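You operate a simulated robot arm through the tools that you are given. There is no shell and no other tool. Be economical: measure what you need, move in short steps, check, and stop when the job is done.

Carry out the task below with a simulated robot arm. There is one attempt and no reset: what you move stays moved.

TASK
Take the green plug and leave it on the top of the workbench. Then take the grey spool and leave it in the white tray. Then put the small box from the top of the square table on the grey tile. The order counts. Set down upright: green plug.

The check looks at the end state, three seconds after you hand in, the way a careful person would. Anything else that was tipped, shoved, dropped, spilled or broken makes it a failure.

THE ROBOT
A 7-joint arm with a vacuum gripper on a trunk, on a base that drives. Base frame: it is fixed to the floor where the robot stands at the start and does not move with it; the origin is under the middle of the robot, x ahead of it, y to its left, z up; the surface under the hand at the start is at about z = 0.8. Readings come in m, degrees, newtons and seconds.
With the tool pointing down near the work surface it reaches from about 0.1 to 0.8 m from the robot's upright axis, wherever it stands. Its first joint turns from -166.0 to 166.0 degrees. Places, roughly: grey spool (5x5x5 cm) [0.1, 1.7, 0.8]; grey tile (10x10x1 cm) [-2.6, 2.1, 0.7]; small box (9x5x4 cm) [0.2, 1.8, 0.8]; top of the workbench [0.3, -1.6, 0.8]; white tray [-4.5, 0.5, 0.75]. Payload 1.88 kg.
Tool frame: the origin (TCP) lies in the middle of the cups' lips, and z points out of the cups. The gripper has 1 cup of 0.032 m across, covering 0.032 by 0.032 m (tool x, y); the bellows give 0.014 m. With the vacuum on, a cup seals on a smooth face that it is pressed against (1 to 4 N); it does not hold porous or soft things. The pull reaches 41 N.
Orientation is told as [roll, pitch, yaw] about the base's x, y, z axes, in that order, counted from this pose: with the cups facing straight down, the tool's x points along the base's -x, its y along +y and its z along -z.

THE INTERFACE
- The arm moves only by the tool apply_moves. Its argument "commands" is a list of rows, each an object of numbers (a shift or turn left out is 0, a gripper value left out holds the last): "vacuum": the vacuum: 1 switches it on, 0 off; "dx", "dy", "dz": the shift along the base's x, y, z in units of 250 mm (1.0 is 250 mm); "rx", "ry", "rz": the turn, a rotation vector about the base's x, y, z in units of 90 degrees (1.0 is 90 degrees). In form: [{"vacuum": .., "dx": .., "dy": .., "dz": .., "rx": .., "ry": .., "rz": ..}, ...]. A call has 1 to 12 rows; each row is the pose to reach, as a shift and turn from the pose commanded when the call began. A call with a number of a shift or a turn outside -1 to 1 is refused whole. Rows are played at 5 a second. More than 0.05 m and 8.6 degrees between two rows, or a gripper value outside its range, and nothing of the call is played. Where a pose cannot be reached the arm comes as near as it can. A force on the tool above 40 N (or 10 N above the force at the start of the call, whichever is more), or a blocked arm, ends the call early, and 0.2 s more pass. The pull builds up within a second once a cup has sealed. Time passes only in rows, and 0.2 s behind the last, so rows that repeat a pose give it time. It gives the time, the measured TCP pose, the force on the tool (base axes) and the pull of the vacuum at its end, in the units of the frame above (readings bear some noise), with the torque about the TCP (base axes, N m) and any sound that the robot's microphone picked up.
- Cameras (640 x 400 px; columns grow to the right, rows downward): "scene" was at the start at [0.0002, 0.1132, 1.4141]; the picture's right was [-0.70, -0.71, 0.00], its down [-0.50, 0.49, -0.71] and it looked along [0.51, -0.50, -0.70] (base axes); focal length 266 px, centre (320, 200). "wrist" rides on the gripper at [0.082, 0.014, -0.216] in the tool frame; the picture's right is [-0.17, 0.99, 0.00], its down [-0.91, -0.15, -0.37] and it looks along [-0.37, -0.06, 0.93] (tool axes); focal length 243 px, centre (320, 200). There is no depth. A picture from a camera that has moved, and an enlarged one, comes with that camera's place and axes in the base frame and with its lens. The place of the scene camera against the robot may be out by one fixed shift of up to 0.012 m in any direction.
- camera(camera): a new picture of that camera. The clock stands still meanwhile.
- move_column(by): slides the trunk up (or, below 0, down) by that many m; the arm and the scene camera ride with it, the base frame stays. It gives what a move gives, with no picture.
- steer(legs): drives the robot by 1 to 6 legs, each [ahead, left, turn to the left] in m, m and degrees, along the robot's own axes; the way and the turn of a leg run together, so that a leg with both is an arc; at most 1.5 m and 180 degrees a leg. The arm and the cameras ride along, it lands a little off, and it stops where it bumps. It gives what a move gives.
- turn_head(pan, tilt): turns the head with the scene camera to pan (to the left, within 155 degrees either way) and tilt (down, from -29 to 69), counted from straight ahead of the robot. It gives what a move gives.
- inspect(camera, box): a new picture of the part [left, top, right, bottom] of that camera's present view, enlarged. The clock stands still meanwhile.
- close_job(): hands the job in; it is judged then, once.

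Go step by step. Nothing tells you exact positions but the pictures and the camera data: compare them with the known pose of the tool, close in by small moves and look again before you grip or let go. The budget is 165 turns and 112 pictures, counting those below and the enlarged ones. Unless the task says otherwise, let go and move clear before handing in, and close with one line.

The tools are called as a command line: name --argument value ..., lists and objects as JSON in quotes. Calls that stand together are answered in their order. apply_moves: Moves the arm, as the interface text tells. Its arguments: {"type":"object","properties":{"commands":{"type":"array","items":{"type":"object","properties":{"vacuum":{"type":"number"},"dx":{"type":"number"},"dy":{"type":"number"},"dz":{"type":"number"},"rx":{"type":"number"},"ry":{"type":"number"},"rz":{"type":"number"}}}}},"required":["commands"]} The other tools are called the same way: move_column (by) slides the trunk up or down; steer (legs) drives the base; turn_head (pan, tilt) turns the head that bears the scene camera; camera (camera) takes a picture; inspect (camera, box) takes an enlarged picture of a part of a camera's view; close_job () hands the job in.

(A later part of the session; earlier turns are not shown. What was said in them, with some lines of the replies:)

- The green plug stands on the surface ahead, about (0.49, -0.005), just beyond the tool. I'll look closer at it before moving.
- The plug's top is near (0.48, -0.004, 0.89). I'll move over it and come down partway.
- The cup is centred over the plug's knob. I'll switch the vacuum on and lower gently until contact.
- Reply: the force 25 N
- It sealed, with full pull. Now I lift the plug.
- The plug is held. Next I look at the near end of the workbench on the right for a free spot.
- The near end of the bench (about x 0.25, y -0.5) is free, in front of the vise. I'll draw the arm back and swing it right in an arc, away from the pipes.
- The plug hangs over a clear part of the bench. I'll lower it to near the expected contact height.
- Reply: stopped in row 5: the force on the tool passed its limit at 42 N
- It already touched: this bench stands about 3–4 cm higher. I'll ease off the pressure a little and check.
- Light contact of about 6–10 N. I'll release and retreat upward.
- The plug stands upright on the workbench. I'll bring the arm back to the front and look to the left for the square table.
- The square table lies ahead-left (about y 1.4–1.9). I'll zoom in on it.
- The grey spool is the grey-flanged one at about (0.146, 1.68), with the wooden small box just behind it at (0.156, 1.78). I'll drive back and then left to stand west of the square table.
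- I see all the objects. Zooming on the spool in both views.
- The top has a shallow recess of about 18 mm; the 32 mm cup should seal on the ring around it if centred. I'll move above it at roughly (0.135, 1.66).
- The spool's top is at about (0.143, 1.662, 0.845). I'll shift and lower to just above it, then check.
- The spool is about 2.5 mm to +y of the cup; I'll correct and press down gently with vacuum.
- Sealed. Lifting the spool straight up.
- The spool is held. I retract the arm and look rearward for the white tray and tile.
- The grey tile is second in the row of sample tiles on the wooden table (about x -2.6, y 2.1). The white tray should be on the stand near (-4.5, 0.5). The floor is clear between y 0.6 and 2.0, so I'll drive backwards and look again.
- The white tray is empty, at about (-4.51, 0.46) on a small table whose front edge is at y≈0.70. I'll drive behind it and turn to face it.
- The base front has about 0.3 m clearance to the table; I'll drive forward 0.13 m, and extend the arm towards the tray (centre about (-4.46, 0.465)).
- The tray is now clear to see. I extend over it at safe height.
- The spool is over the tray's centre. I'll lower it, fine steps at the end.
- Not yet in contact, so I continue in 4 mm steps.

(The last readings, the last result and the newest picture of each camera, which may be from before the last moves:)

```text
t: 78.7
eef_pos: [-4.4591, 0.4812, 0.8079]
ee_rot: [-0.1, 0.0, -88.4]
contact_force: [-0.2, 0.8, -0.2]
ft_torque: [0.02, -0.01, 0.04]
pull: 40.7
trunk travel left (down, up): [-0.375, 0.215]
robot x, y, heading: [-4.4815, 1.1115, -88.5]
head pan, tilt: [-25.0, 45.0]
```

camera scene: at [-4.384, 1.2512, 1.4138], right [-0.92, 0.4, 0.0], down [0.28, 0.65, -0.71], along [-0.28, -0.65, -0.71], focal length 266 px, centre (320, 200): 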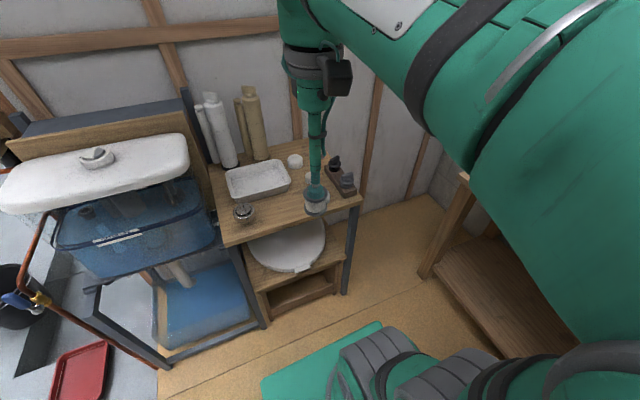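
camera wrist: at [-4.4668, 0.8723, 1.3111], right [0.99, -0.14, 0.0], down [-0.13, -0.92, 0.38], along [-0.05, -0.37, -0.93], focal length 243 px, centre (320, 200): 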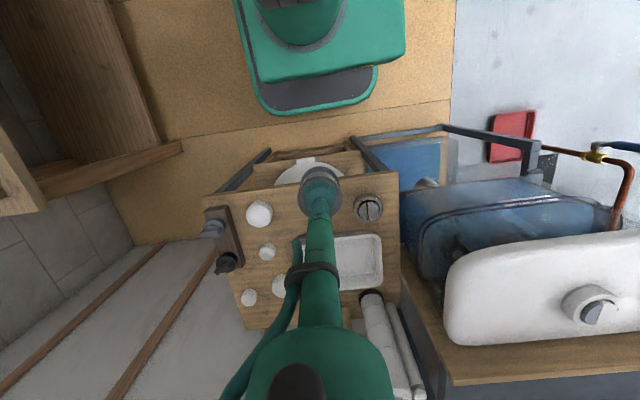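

apply_moves --commands '[{"dz": -0.016}, {"dz": -0.032}, {"dz": -0.032}]'

inspect --camera "wrist" --box '[220, 100, 420, 240]'

inspect --camera "scene" --box '[220, 130, 340, 220]'

```text
t: 79.5
eef_pos: [-4.4588, 0.4806, 0.8041]
ee_rot: [-0.2, -0.4, -88.4]
contact_force: [0.7, 1.3, 28.4]
ft_torque: [-0.21, 0.03, -0.03]
pull: 41.1
trunk travel left (down, up): [-0.375, 0.215]
robot x, y, heading: [-4.4785, 1.1145, -88.3]
head pan, tilt: [-25.0, 45.0]
```

```text
2.86 times, centred on (320, 170) of wrist
camera zoom: at [-4.4468, 0.5636, 1.0189], right [0.99, -0.14, 0.0], down [-0.13, -0.92, 0.38], along [-0.05, -0.38, -0.92], focal length 693 px, centre (320, 286)
```

zoom: 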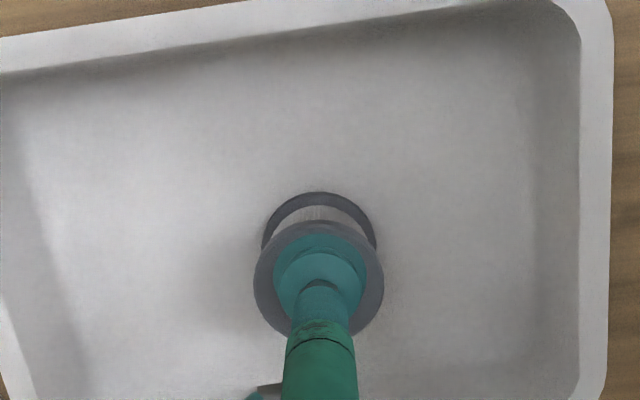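

```text
4.44 times, centred on (280, 175) of scene
camera zoom: at [-4.3499, 1.1126, 1.4141], right [-0.92, 0.4, 0.0], down [0.28, 0.65, -0.71], along [-0.28, -0.65, -0.71], focal length 1181 px, centre (498, 311)
```

zoom: 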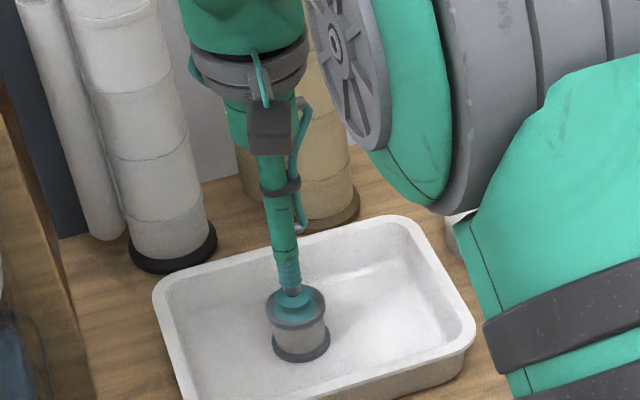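

The spool touches the tray floor. I ease up 3 mm, release, and rise.

apply_moves --commands '[{"dz": 0.012}, {"dz": 0.012, "vacuum": 0}, {"dz": 0.012}, {"dz": 0.012}, {"dz": 0.012}, {"dz": 0.04}, {"dz": 0.1}, {"dz": 0.25}, {"dz": 0.42}, {"dz": 0.6}, {"dz": 0.78}, {"dz": 0.78}]'

inspect --camera "wrist" --box '[220, 100, 420, 240]'

```text
t: 82.1
eef_pos: [-4.4602, 0.4832, 0.999]
ee_rot: [-0.1, 0.0, -88.4]
contact_force: [-0.8, -0.1, -0.4]
ft_torque: [0.0, -0.02, 0.01]
pull: 0.1
trunk travel left (down, up): [-0.375, 0.215]
robot x, y, heading: [-4.4812, 1.1148, -88.6]
head pan, tilt: [-25.0, 45.0]
```

```text
2.86 times, centred on (320, 170) of wrist
camera zoom: at [-4.4468, 0.564, 1.2151], right [0.99, -0.14, 0.0], down [-0.13, -0.92, 0.38], along [-0.05, -0.37, -0.93], focal length 693 px, centre (320, 286)
```

zoom: 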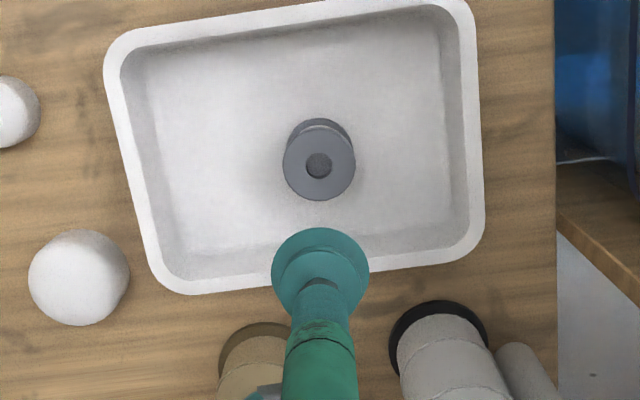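

The spool stands in the tray. I retract the arm, back off, turn and drive back to the square table in stages.

apply_moves --commands '[{"dz": 0.15}, {"dz": 0.3}, {"dz": 0.36, "dy": 0.16}, {"dz": 0.36, "dy": 0.34}, {"dz": 0.36, "dy": 0.52}, {"dz": 0.36, "dy": 0.7}, {"dz": 0.36, "dy": 0.88}, {"dz": 0.36, "dy": 1.0}, {"dz": 0.36, "dy": 1.0}]'

steer --legs '[[-0.2, 0, 0], [0, 0, 89], [1.35, 0.03, 0]]'

```text
t: 84.1
eef_pos: [-4.4605, 0.7309, 1.085]
ee_rot: [0.0, 0.0, -88.3]
contact_force: [0.4, 0.7, 0.3]
ft_torque: [-0.03, 0.04, -0.02]
pull: 0.0
trunk travel left (down, up): [-0.375, 0.215]
robot x, y, heading: [-4.4823, 1.1119, -88.6]
head pan, tilt: [-25.0, 45.0]
```

```text
t: 95.9
eef_pos: [-2.7506, 1.3571, 1.0855]
ee_rot: [0.0, 0.0, -0.7]
contact_force: [0.3, -0.7, 0.5]
ft_torque: [0.0, 0.0, 0.01]
pull: 0.1
trunk travel left (down, up): [-0.375, 0.215]
robot x, y, heading: [-3.133, 1.3492, -0.5]
head pan, tilt: [-25.0, 45.0]
```

steer --legs '[[1.4, 0.12, 0], [1.28, 0.12, 0]]'

turn_head --pan 20 --tilt 45

camera --camera "scene"

camera --camera "wrist"

```text
t: 109.0
eef_pos: [-0.0593, 1.69, 1.086]
ee_rot: [0.0, 0.1, 3.6]
contact_force: [-0.3, 0.6, -0.2]
ft_torque: [0.03, -0.02, 0.01]
pull: 0.0
trunk travel left (down, up): [-0.375, 0.215]
robot x, y, heading: [-0.4441, 1.6543, 3.8]
head pan, tilt: [-25.0, 45.0]
```

```text
t: 110.2
eef_pos: [-0.0598, 1.6905, 1.0856]
ee_rot: [0.0, 0.0, 3.8]
contact_force: [-0.3, -0.6, 0.1]
ft_torque: [-0.03, 0.03, 0.0]
pull: 0.1
trunk travel left (down, up): [-0.375, 0.215]
robot x, y, heading: [-0.443, 1.6534, 4.0]
head pan, tilt: [20.0, 45.0]
```

```text
71 pictures are left
camera scene: at [-0.4361, 1.8536, 1.4138], right [0.4, -0.92, 0.0], down [-0.65, -0.28, -0.71], along [0.65, 0.28, -0.71], focal length 266 px, centre (320, 200)
```

scene: 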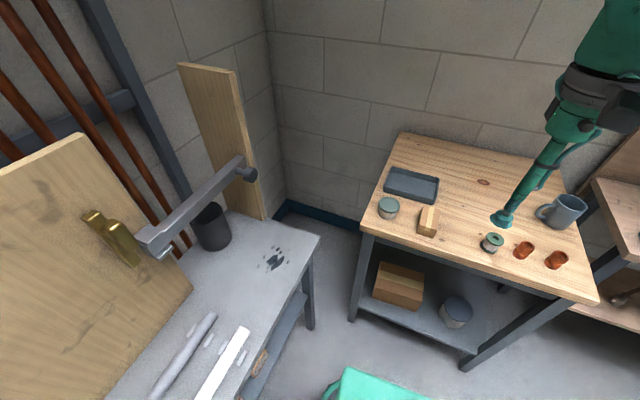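

```text
70 pictures are left
camera wrist: at [-0.1415, 1.6979, 1.3011], right [0.1, 0.99, 0.0], down [0.92, -0.09, 0.38], along [0.37, -0.04, -0.93], focal length 243 px, centre (320, 200)
```

wrist: 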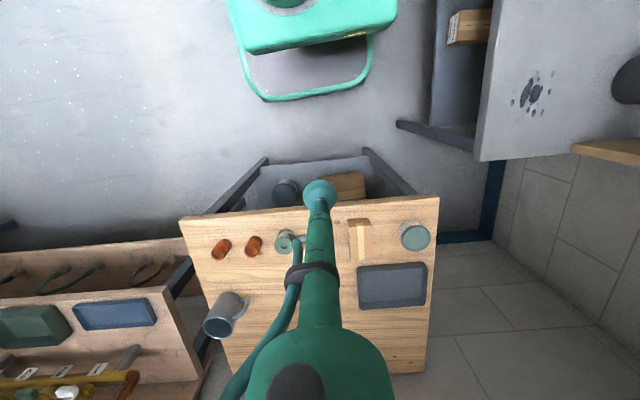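

The box is at about (0.15, 1.757), with its top at z≈0.835. I'll move above it.

apply_moves --commands '[{"dx": 0.18, "dy": 0.06}, {"dx": 0.36, "dy": 0.12}, {"dx": 0.54, "dy": 0.18}, {"dx": 0.7, "dy": 0.22}, {"dx": 0.84, "dy": 0.266}, {"dx": 0.84, "dy": 0.266, "dz": -0.18}, {"dx": 0.84, "dy": 0.266, "dz": -0.36}, {"dx": 0.84, "dy": 0.266, "dz": -0.54}, {"dx": 0.84, "dy": 0.266, "dz": -0.68}, {"dx": 0.84, "dy": 0.266, "dz": -0.68}]'

inspect --camera "wrist" --box '[240, 120, 400, 220]'

inspect --camera "scene" --box '[360, 170, 520, 270]'

```text
t: 112.4
eef_pos: [0.1487, 1.7563, 0.9144]
ee_rot: [-0.1, 0.0, 3.8]
contact_force: [0.0, 0.5, 0.8]
ft_torque: [0.02, 0.03, -0.04]
pull: 0.1
trunk travel left (down, up): [-0.375, 0.215]
robot x, y, heading: [-0.4392, 1.6561, 3.7]
head pan, tilt: [20.0, 45.0]
```

```text
4.00 times, centred on (320, 170) of wrist
camera zoom: at [0.0664, 1.7642, 1.1307], right [0.1, 0.99, 0.0], down [0.92, -0.09, 0.37], along [0.37, -0.04, -0.93], focal length 970 px, centre (320, 320)
```

zoom: 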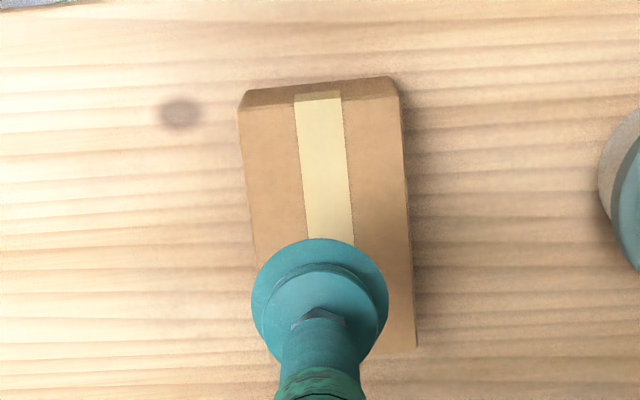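

```text
4.00 times, centred on (440, 220) of scene
camera zoom: at [-0.4359, 1.8537, 1.4138], right [0.4, -0.92, 0.0], down [-0.65, -0.28, -0.71], along [0.65, 0.28, -0.71], focal length 1063 px, centre (-160, 120)
```

zoom: 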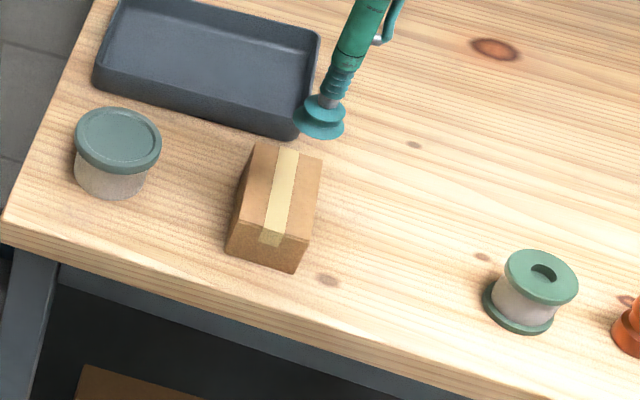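

Centre of box is at about (0.153, 1.757); I'll shift 4 mm and press down gently.

apply_moves --commands '[{"vacuum": 1, "dx": 0.017, "dy": 0.004, "dz": -0.14}, {"dx": 0.017, "dy": 0.004, "dz": -0.24}, {"dx": 0.017, "dy": 0.004, "dz": -0.27}, {"dx": 0.017, "dy": 0.004, "dz": -0.285}, {"dx": 0.017, "dy": 0.004, "dz": -0.3}, {"dx": 0.017, "dy": 0.004, "dz": -0.312}, {"dx": 0.017, "dy": 0.004, "dz": -0.312}]'

```text
t: 114.0
eef_pos: [0.1569, 1.7568, 0.8396]
ee_rot: [0.0, -0.4, 3.7]
contact_force: [7.4, 0.6, 17.0]
ft_torque: [0.04, 0.2, 0.0]
pull: 40.7
trunk travel left (down, up): [-0.375, 0.215]
robot x, y, heading: [-0.441, 1.655, 3.6]
head pan, tilt: [20.0, 45.0]
```

Sealed with full pull. Lifting the box.

apply_moves --commands '[{"dz": 0.05}, {"dz": 0.15}, {"dz": 0.3}, {"dz": 0.5}, {"dz": 0.7}, {"dz": 0.85}, {"dz": 1.0}, {"dz": 1.0}]'

inspect --camera "wrist" --box '[220, 100, 460, 250]'

```text
t: 115.8
eef_pos: [0.1558, 1.7579, 1.0865]
ee_rot: [-0.1, 0.0, 3.7]
contact_force: [-0.7, 0.2, -1.6]
ft_torque: [0.02, 0.02, 0.0]
pull: 40.7
trunk travel left (down, up): [-0.375, 0.215]
robot x, y, heading: [-0.4412, 1.6554, 3.8]
head pan, tilt: [20.0, 45.0]
```

```text
2.67 times, centred on (340, 175) of wrist
camera zoom: at [0.0737, 1.7657, 1.3018], right [0.1, 0.99, 0.0], down [0.92, -0.09, 0.37], along [0.37, -0.04, -0.93], focal length 647 px, centre (267, 267)
```

zoom: 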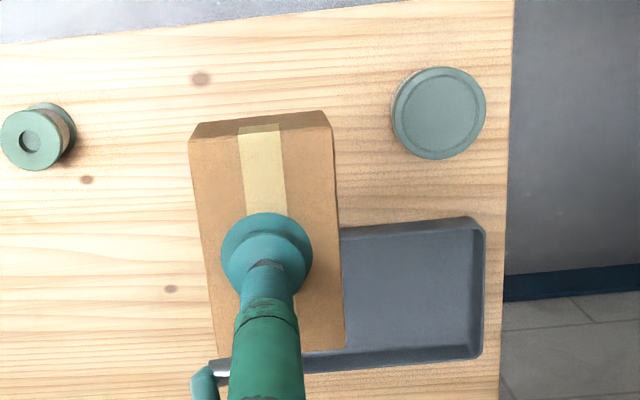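

The box is held. I retract the arm and drive back toward the tile table.

apply_moves --commands '[{"dx": -0.18, "dy": -0.05}, {"dx": -0.36, "dy": -0.1}, {"dx": -0.54, "dy": -0.15}, {"dx": -0.72, "dy": -0.2}, {"dx": -0.9, "dy": -0.25}, {"dx": -1.0, "dy": -0.3}, {"dx": -1.0, "dy": -0.3}]'

steer --legs '[[-1.1, -0.04, 0], [-1.06, -0.04, 0]]'

turn_head --pan 85 --tilt 40

camera --camera "scene"

```text
t: 117.4
eef_pos: [-0.0967, 1.6832, 1.0873]
ee_rot: [0.0, 0.0, 3.7]
contact_force: [0.0, 0.4, -0.7]
ft_torque: [0.01, -0.05, -0.02]
pull: 41.0
trunk travel left (down, up): [-0.375, 0.215]
robot x, y, heading: [-0.4409, 1.6541, 3.9]
head pan, tilt: [20.0, 45.0]
```

```text
t: 128.1
eef_pos: [-2.2562, 1.4546, 1.0884]
ee_rot: [0.0, 0.1, 4.9]
contact_force: [-0.3, -0.6, -1.5]
ft_torque: [-0.02, -0.03, -0.02]
pull: 41.2
trunk travel left (down, up): [-0.375, 0.215]
robot x, y, heading: [-2.6011, 1.4197, 4.9]
head pan, tilt: [20.0, 45.0]
```

```text
t: 129.5
eef_pos: [-2.2571, 1.4546, 1.0875]
ee_rot: [0.0, 0.0, 4.8]
contact_force: [0.3, -0.3, -1.8]
ft_torque: [-0.01, -0.03, 0.02]
pull: 41.1
trunk travel left (down, up): [-0.375, 0.215]
robot x, y, heading: [-2.5982, 1.4169, 5.0]
head pan, tilt: [85.0, 40.0]
```

```text
66 pictures are left
camera scene: at [-2.6746, 1.669, 1.421], right [1.0, 0.0, 0.0], down [0.0, -0.64, -0.77], along [0.0, 0.77, -0.64], focal length 266 px, centre (320, 200)
```

scene: 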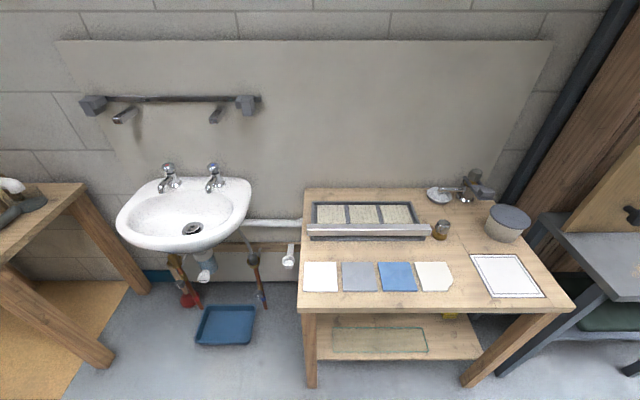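

The grey tile is at about (-2.55, 2.16). I'll turn to face the table and move slightly closer.

steer --legs '[[0.03, 0, 0], [0, 0, 85], [0.12, 0, 0]]'

turn_head --pan 20 --tilt 48

camera --camera "scene"

camera --camera "wrist"

```text
t: 134.7
eef_pos: [-2.57, 1.8883, 1.0889]
ee_rot: [0.0, 0.0, 89.1]
contact_force: [0.0, 1.0, -0.7]
ft_torque: [-0.01, 0.0, 0.0]
pull: 40.4
trunk travel left (down, up): [-0.375, 0.215]
robot x, y, heading: [-2.5702, 1.5436, 89.0]
head pan, tilt: [85.0, 40.0]
```

```text
t: 136.1
eef_pos: [-2.5698, 1.8885, 1.0886]
ee_rot: [0.0, 0.1, 89.1]
contact_force: [0.3, 0.0, -1.5]
ft_torque: [-0.03, -0.04, 0.01]
pull: 40.6
trunk travel left (down, up): [-0.375, 0.215]
robot x, y, heading: [-2.5712, 1.5438, 89.3]
head pan, tilt: [20.0, 48.0]
```

```text
65 pictures are left
camera scene: at [-2.7593, 1.5641, 1.4096], right [0.94, 0.33, 0.0], down [0.24, -0.7, -0.67], along [-0.22, 0.63, -0.74], focal length 266 px, centre (320, 200)
```

scene: 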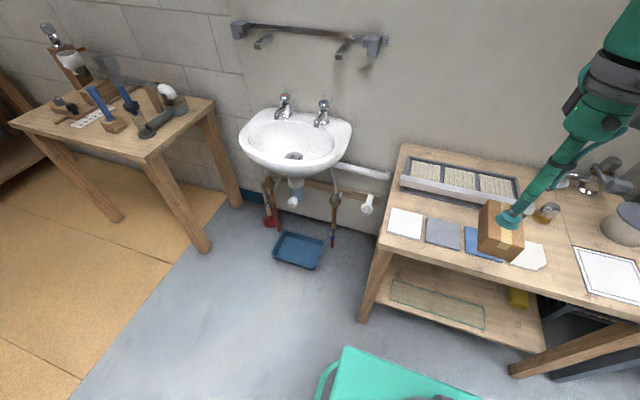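

```text
64 pictures are left
camera wrist: at [-2.5847, 1.8053, 1.303], right [-0.98, 0.18, 0.0], down [0.17, 0.91, 0.37], along [0.07, 0.37, -0.93], focal length 243 px, centre (320, 200)
```

wrist: 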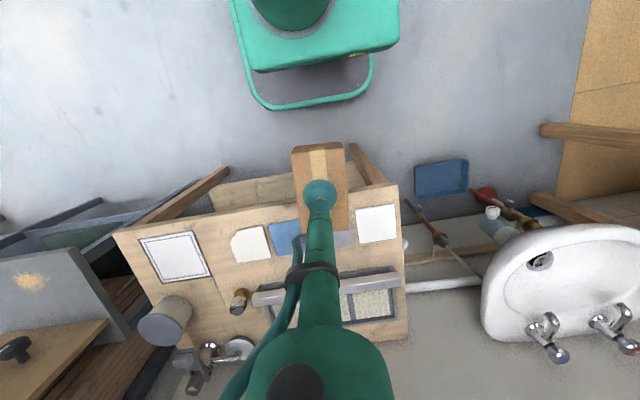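

inspect --camera "scene" --box '[370, 180, 562, 300]'

inspect --camera "wrist" --box '[220, 130, 420, 280]'

```text
3.33 times, centred on (466, 240) of scene
camera zoom: at [-2.7593, 1.5641, 1.4096], right [0.94, 0.33, 0.0], down [0.24, -0.7, -0.67], along [-0.22, 0.63, -0.74], focal length 886 px, centre (-167, 67)
```

zoom: 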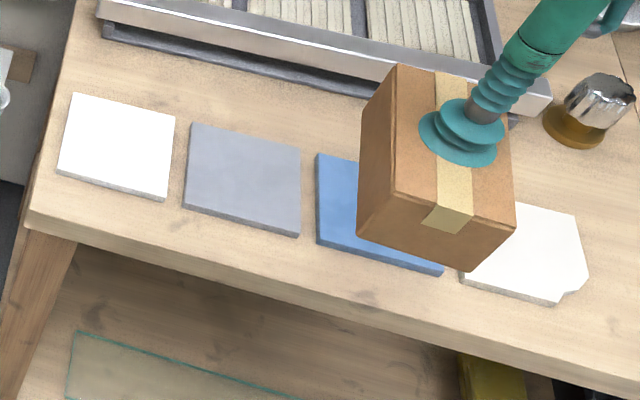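

```text
2.67 times, centred on (320, 205) of wrist
camera zoom: at [-2.5847, 1.8053, 1.303], right [-0.98, 0.18, 0.0], down [0.17, 0.91, 0.37], along [0.07, 0.37, -0.93], focal length 647 px, centre (320, 187)
```

zoom: 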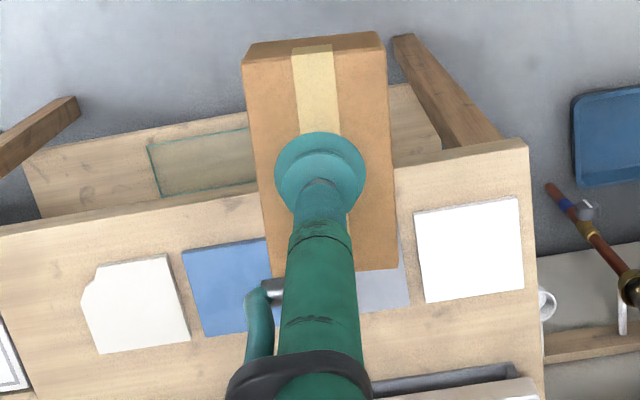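

The tile centre is at about (-2.55, 2.15). I extend above it.

apply_moves --commands '[{"dx": 0.015, "dy": 0.18}, {"dx": 0.03, "dy": 0.36}, {"dx": 0.045, "dy": 0.54}, {"dx": 0.06, "dy": 0.72}, {"dx": 0.07, "dy": 0.88}, {"dx": 0.08, "dy": 1.0}, {"dx": 0.08, "dy": 1.0, "dz": -0.18}, {"dx": 0.08, "dy": 1.0, "dz": -0.36}, {"dx": 0.08, "dy": 1.0, "dz": -0.54}, {"dx": 0.08, "dy": 1.0, "dz": -0.72}, {"dx": 0.08, "dy": 1.0, "dz": -0.8}, {"dx": 0.08, "dy": 1.0, "dz": -0.8}]'

inspect --camera "scene" --box '[370, 180, 530, 280]'

inspect --camera "wrist" --box '[220, 110, 420, 235]'

```text
t: 138.7
eef_pos: [-2.5506, 2.1347, 0.8869]
ee_rot: [0.1, 0.0, 89.0]
contact_force: [-0.3, 0.3, -1.3]
ft_torque: [0.01, 0.0, 0.0]
pull: 40.4
trunk travel left (down, up): [-0.375, 0.215]
robot x, y, heading: [-2.5706, 1.5415, 89.0]
head pan, tilt: [20.0, 48.0]
```

```text
4.00 times, centred on (450, 230) of scene
camera zoom: at [-2.7592, 1.5642, 1.4096], right [0.94, 0.33, 0.0], down [0.24, -0.7, -0.67], along [-0.22, 0.63, -0.74], focal length 1063 px, centre (-200, 80)
```

zoom: 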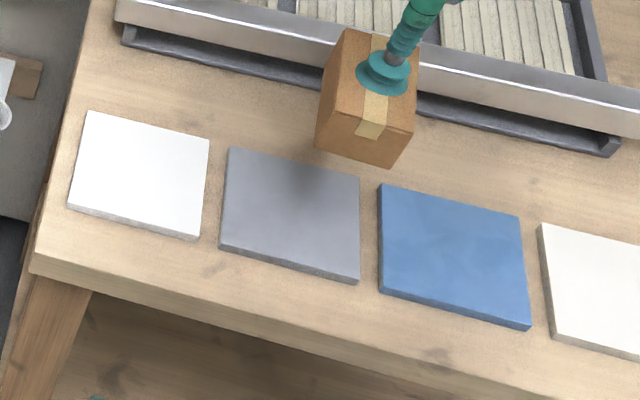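

```text
3.20 times, centred on (320, 172) of wrist
camera zoom: at [-2.564, 2.053, 1.1024], right [-0.98, 0.18, 0.0], down [0.17, 0.91, 0.37], along [0.07, 0.37, -0.93], focal length 776 px, centre (320, 288)
```

zoom: 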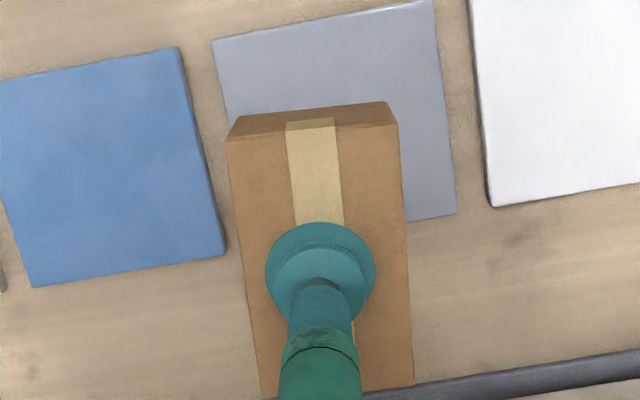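

Combining both views, the tile top lies at z≈0.755, centred at (-2.559, 2.117). I'll correct the position, turn the box about 5° to align with it, and lower partway.

apply_moves --commands '[{"dx": -0.034, "dy": -0.055, "rz": 0.053}, {"dx": -0.034, "dy": -0.055, "rz": 0.053, "dz": -0.1}, {"dx": -0.034, "dy": -0.055, "rz": 0.053, "dz": -0.2}, {"dx": -0.034, "dy": -0.055, "rz": 0.053, "dz": -0.24}, {"dx": -0.034, "dy": -0.055, "rz": 0.053, "dz": -0.24}]'

inspect --camera "scene" --box '[370, 180, 530, 280]'

inspect --camera "wrist" --box '[220, 90, 420, 215]'

```text
t: 139.9
eef_pos: [-2.5576, 2.1226, 0.8275]
ee_rot: [0.0, 0.0, 93.8]
contact_force: [0.3, -1.2, -0.7]
ft_torque: [0.02, 0.02, -0.02]
pull: 40.6
trunk travel left (down, up): [-0.375, 0.215]
robot x, y, heading: [-2.5678, 1.5427, 89.1]
head pan, tilt: [20.0, 48.0]
```

```text
4.00 times, centred on (450, 230) of scene
camera zoom: at [-2.7592, 1.5642, 1.4096], right [0.94, 0.33, 0.0], down [0.24, -0.7, -0.67], along [-0.22, 0.63, -0.74], focal length 1063 px, centre (-200, 80)
```

zoom: 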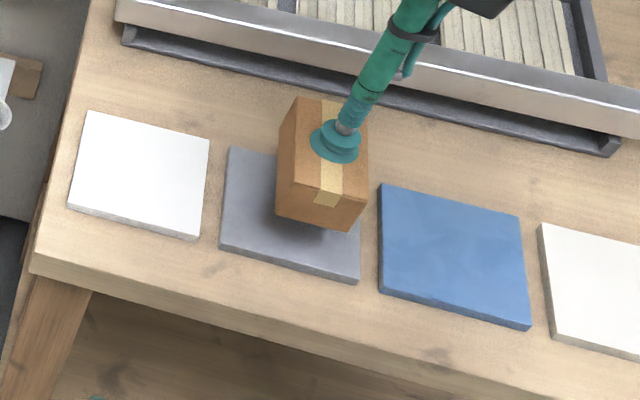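

```text
3.20 times, centred on (320, 152) of wrist
camera zoom: at [-2.5656, 2.0383, 1.0425], right [-1.0, 0.1, 0.0], down [0.09, 0.92, 0.38], along [0.04, 0.37, -0.93], focal length 776 px, centre (320, 352)
```

zoom: 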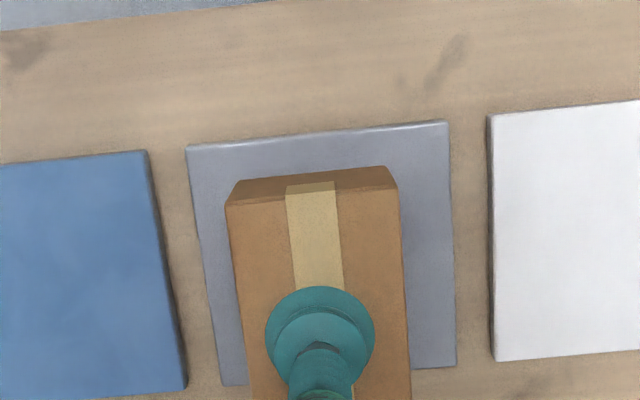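

The box is well aligned over the tile. I lower in fine steps to contact.

apply_moves --commands '[{"dz": -0.05}, {"dz": -0.08}, {"dz": -0.1}, {"dz": -0.115}, {"dz": -0.13}, {"dz": -0.13}]'

```text
t: 141.3
eef_pos: [-2.5608, 2.1247, 0.7943]
ee_rot: [0.0, 0.0, 93.7]
contact_force: [-0.3, -0.6, -0.8]
ft_torque: [0.02, -0.02, 0.0]
pull: 40.9
trunk travel left (down, up): [-0.375, 0.215]
robot x, y, heading: [-2.5709, 1.543, 89.0]
head pan, tilt: [20.0, 48.0]
```

apply_moves --commands '[{"dz": -0.012}, {"dz": -0.024}, {"dz": -0.032}, {"dz": -0.032}]'

inspect --camera "scene" --box '[400, 190, 500, 260]'

inspect --camera "wrist" --box '[220, 90, 420, 215]'

```text
t: 142.3
eef_pos: [-2.5578, 2.1246, 0.79]
ee_rot: [0.0, -0.3, 93.7]
contact_force: [-1.2, -3.2, 14.8]
ft_torque: [-0.06, 0.05, -0.06]
pull: 41.1
trunk travel left (down, up): [-0.375, 0.215]
robot x, y, heading: [-2.569, 1.5393, 89.0]
head pan, tilt: [20.0, 48.0]
```

```text
5.71 times, centred on (450, 225) of scene
camera zoom: at [-2.7593, 1.5628, 1.4098], right [0.94, 0.33, 0.0], down [0.24, -0.7, -0.67], along [-0.22, 0.63, -0.74], focal length 1518 px, centre (-423, 57)
```

zoom: 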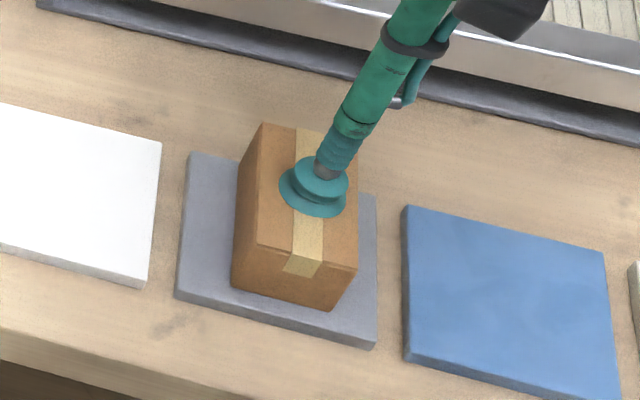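

```text
3.20 times, centred on (320, 152) of wrist
camera zoom: at [-2.5663, 2.0392, 1.0047], right [-0.99, 0.1, 0.0], down [0.09, 0.92, 0.38], along [0.04, 0.38, -0.93], focal length 776 px, centre (320, 352)
```

zoom: 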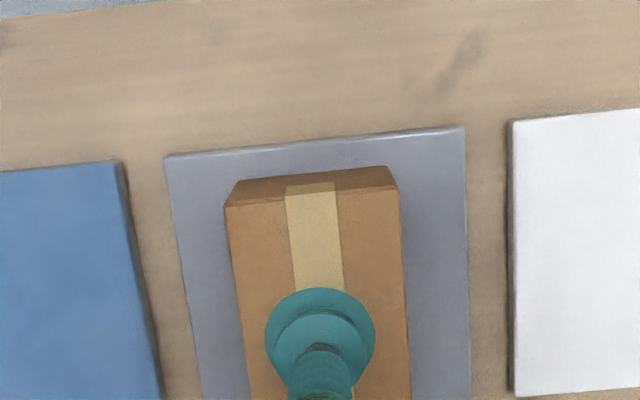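

The box touches the tile but sits about 7 mm too far back. I'll lift slightly, shift toward the robot, and lower again.

apply_moves --commands '[{"dz": 0.03}, {"dz": 0.06}, {"dz": 0.06, "dy": -0.028}, {"dz": 0.06, "dy": -0.028}, {"dz": 0.035, "dy": -0.028}, {"dz": 0.02, "dy": -0.028}, {"dz": 0.01, "dy": -0.028}, {"dz": 0.0, "dy": -0.028}, {"dz": 0.0, "dy": -0.028}]'

inspect --camera "scene" --box '[400, 190, 500, 260]'

```text
t: 144.3
eef_pos: [-2.5574, 2.1178, 0.7881]
ee_rot: [0.0, -0.3, 93.9]
contact_force: [1.5, 2.4, 13.6]
ft_torque: [-0.08, 0.01, -0.09]
pull: 40.6
trunk travel left (down, up): [-0.375, 0.215]
robot x, y, heading: [-2.5719, 1.5407, 89.1]
head pan, tilt: [20.0, 48.0]
```

```text
5.71 times, centred on (450, 225) of scene
camera zoom: at [-2.7591, 1.5634, 1.4098], right [0.94, 0.33, 0.0], down [0.24, -0.7, -0.67], along [-0.22, 0.63, -0.74], focal length 1518 px, centre (-423, 57)
```

zoom: 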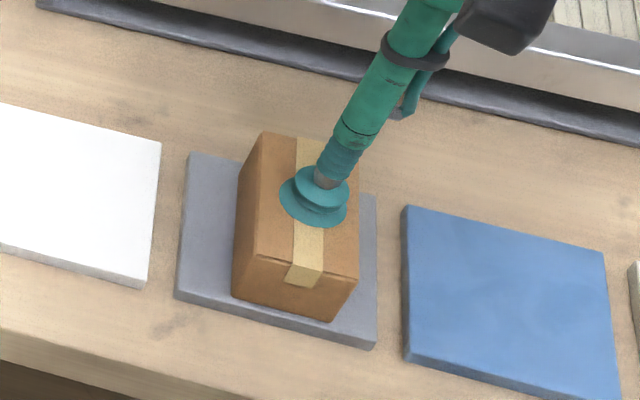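

Now it is centred on the tile. I ease off, release, and rise clear.

apply_moves --commands '[{"dz": 0.01}, {"dz": 0.01, "vacuum": 0}, {"dz": 0.01}, {"dz": 0.01}, {"dz": 0.01}, {"dz": 0.04}, {"dz": 0.1}, {"dz": 0.25}, {"dz": 0.42}, {"dz": 0.6}, {"dz": 0.78}, {"dz": 0.78}]'

apply_moves --commands '[{"dz": 0.15}, {"dz": 0.3}, {"dz": 0.36, "dy": -0.18}, {"dz": 0.36, "dy": -0.36}, {"dz": 0.36, "dy": -0.54}, {"dz": 0.36, "dy": -0.72}, {"dz": 0.36, "dy": -0.72}]'

inspect --camera "scene" --box '[370, 170, 530, 270]'

```text
t: 146.9
eef_pos: [-2.5598, 2.116, 0.9805]
ee_rot: [0.0, 0.0, 93.9]
contact_force: [-0.1, -0.3, -0.6]
ft_torque: [0.01, 0.01, 0.03]
pull: 0.0
trunk travel left (down, up): [-0.375, 0.215]
robot x, y, heading: [-2.5697, 1.5396, 89.2]
head pan, tilt: [20.0, 48.0]
```

```text
t: 148.5
eef_pos: [-2.5594, 1.9346, 1.0715]
ee_rot: [0.1, -0.1, 93.7]
contact_force: [0.0, 0.2, 0.3]
ft_torque: [0.06, -0.01, 0.0]
pull: 0.2
trunk travel left (down, up): [-0.375, 0.215]
robot x, y, heading: [-2.5735, 1.5448, 89.1]
head pan, tilt: [20.0, 48.0]
```

```text
4.00 times, centred on (450, 220) of scene
camera zoom: at [-2.7592, 1.5638, 1.4096], right [0.94, 0.33, 0.0], down [0.24, -0.7, -0.67], along [-0.22, 0.63, -0.74], focal length 1063 px, centre (-200, 120)
```

zoom: 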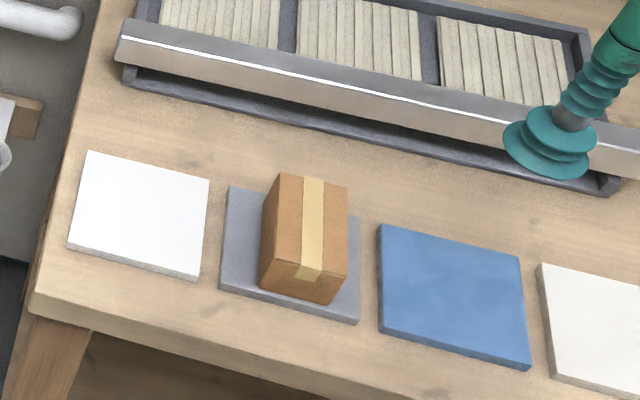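

The box rests centred on the grey tile, the spool is in the white tray, and the plug stands on the workbench; the gripper is clear. Handing in.

close_job

```text
The job is handed in.
```

All three items are placed in the order asked: the green plug stands upright on the workbench, the grey spool is in the white tray, and the small box sits on the grey tile.
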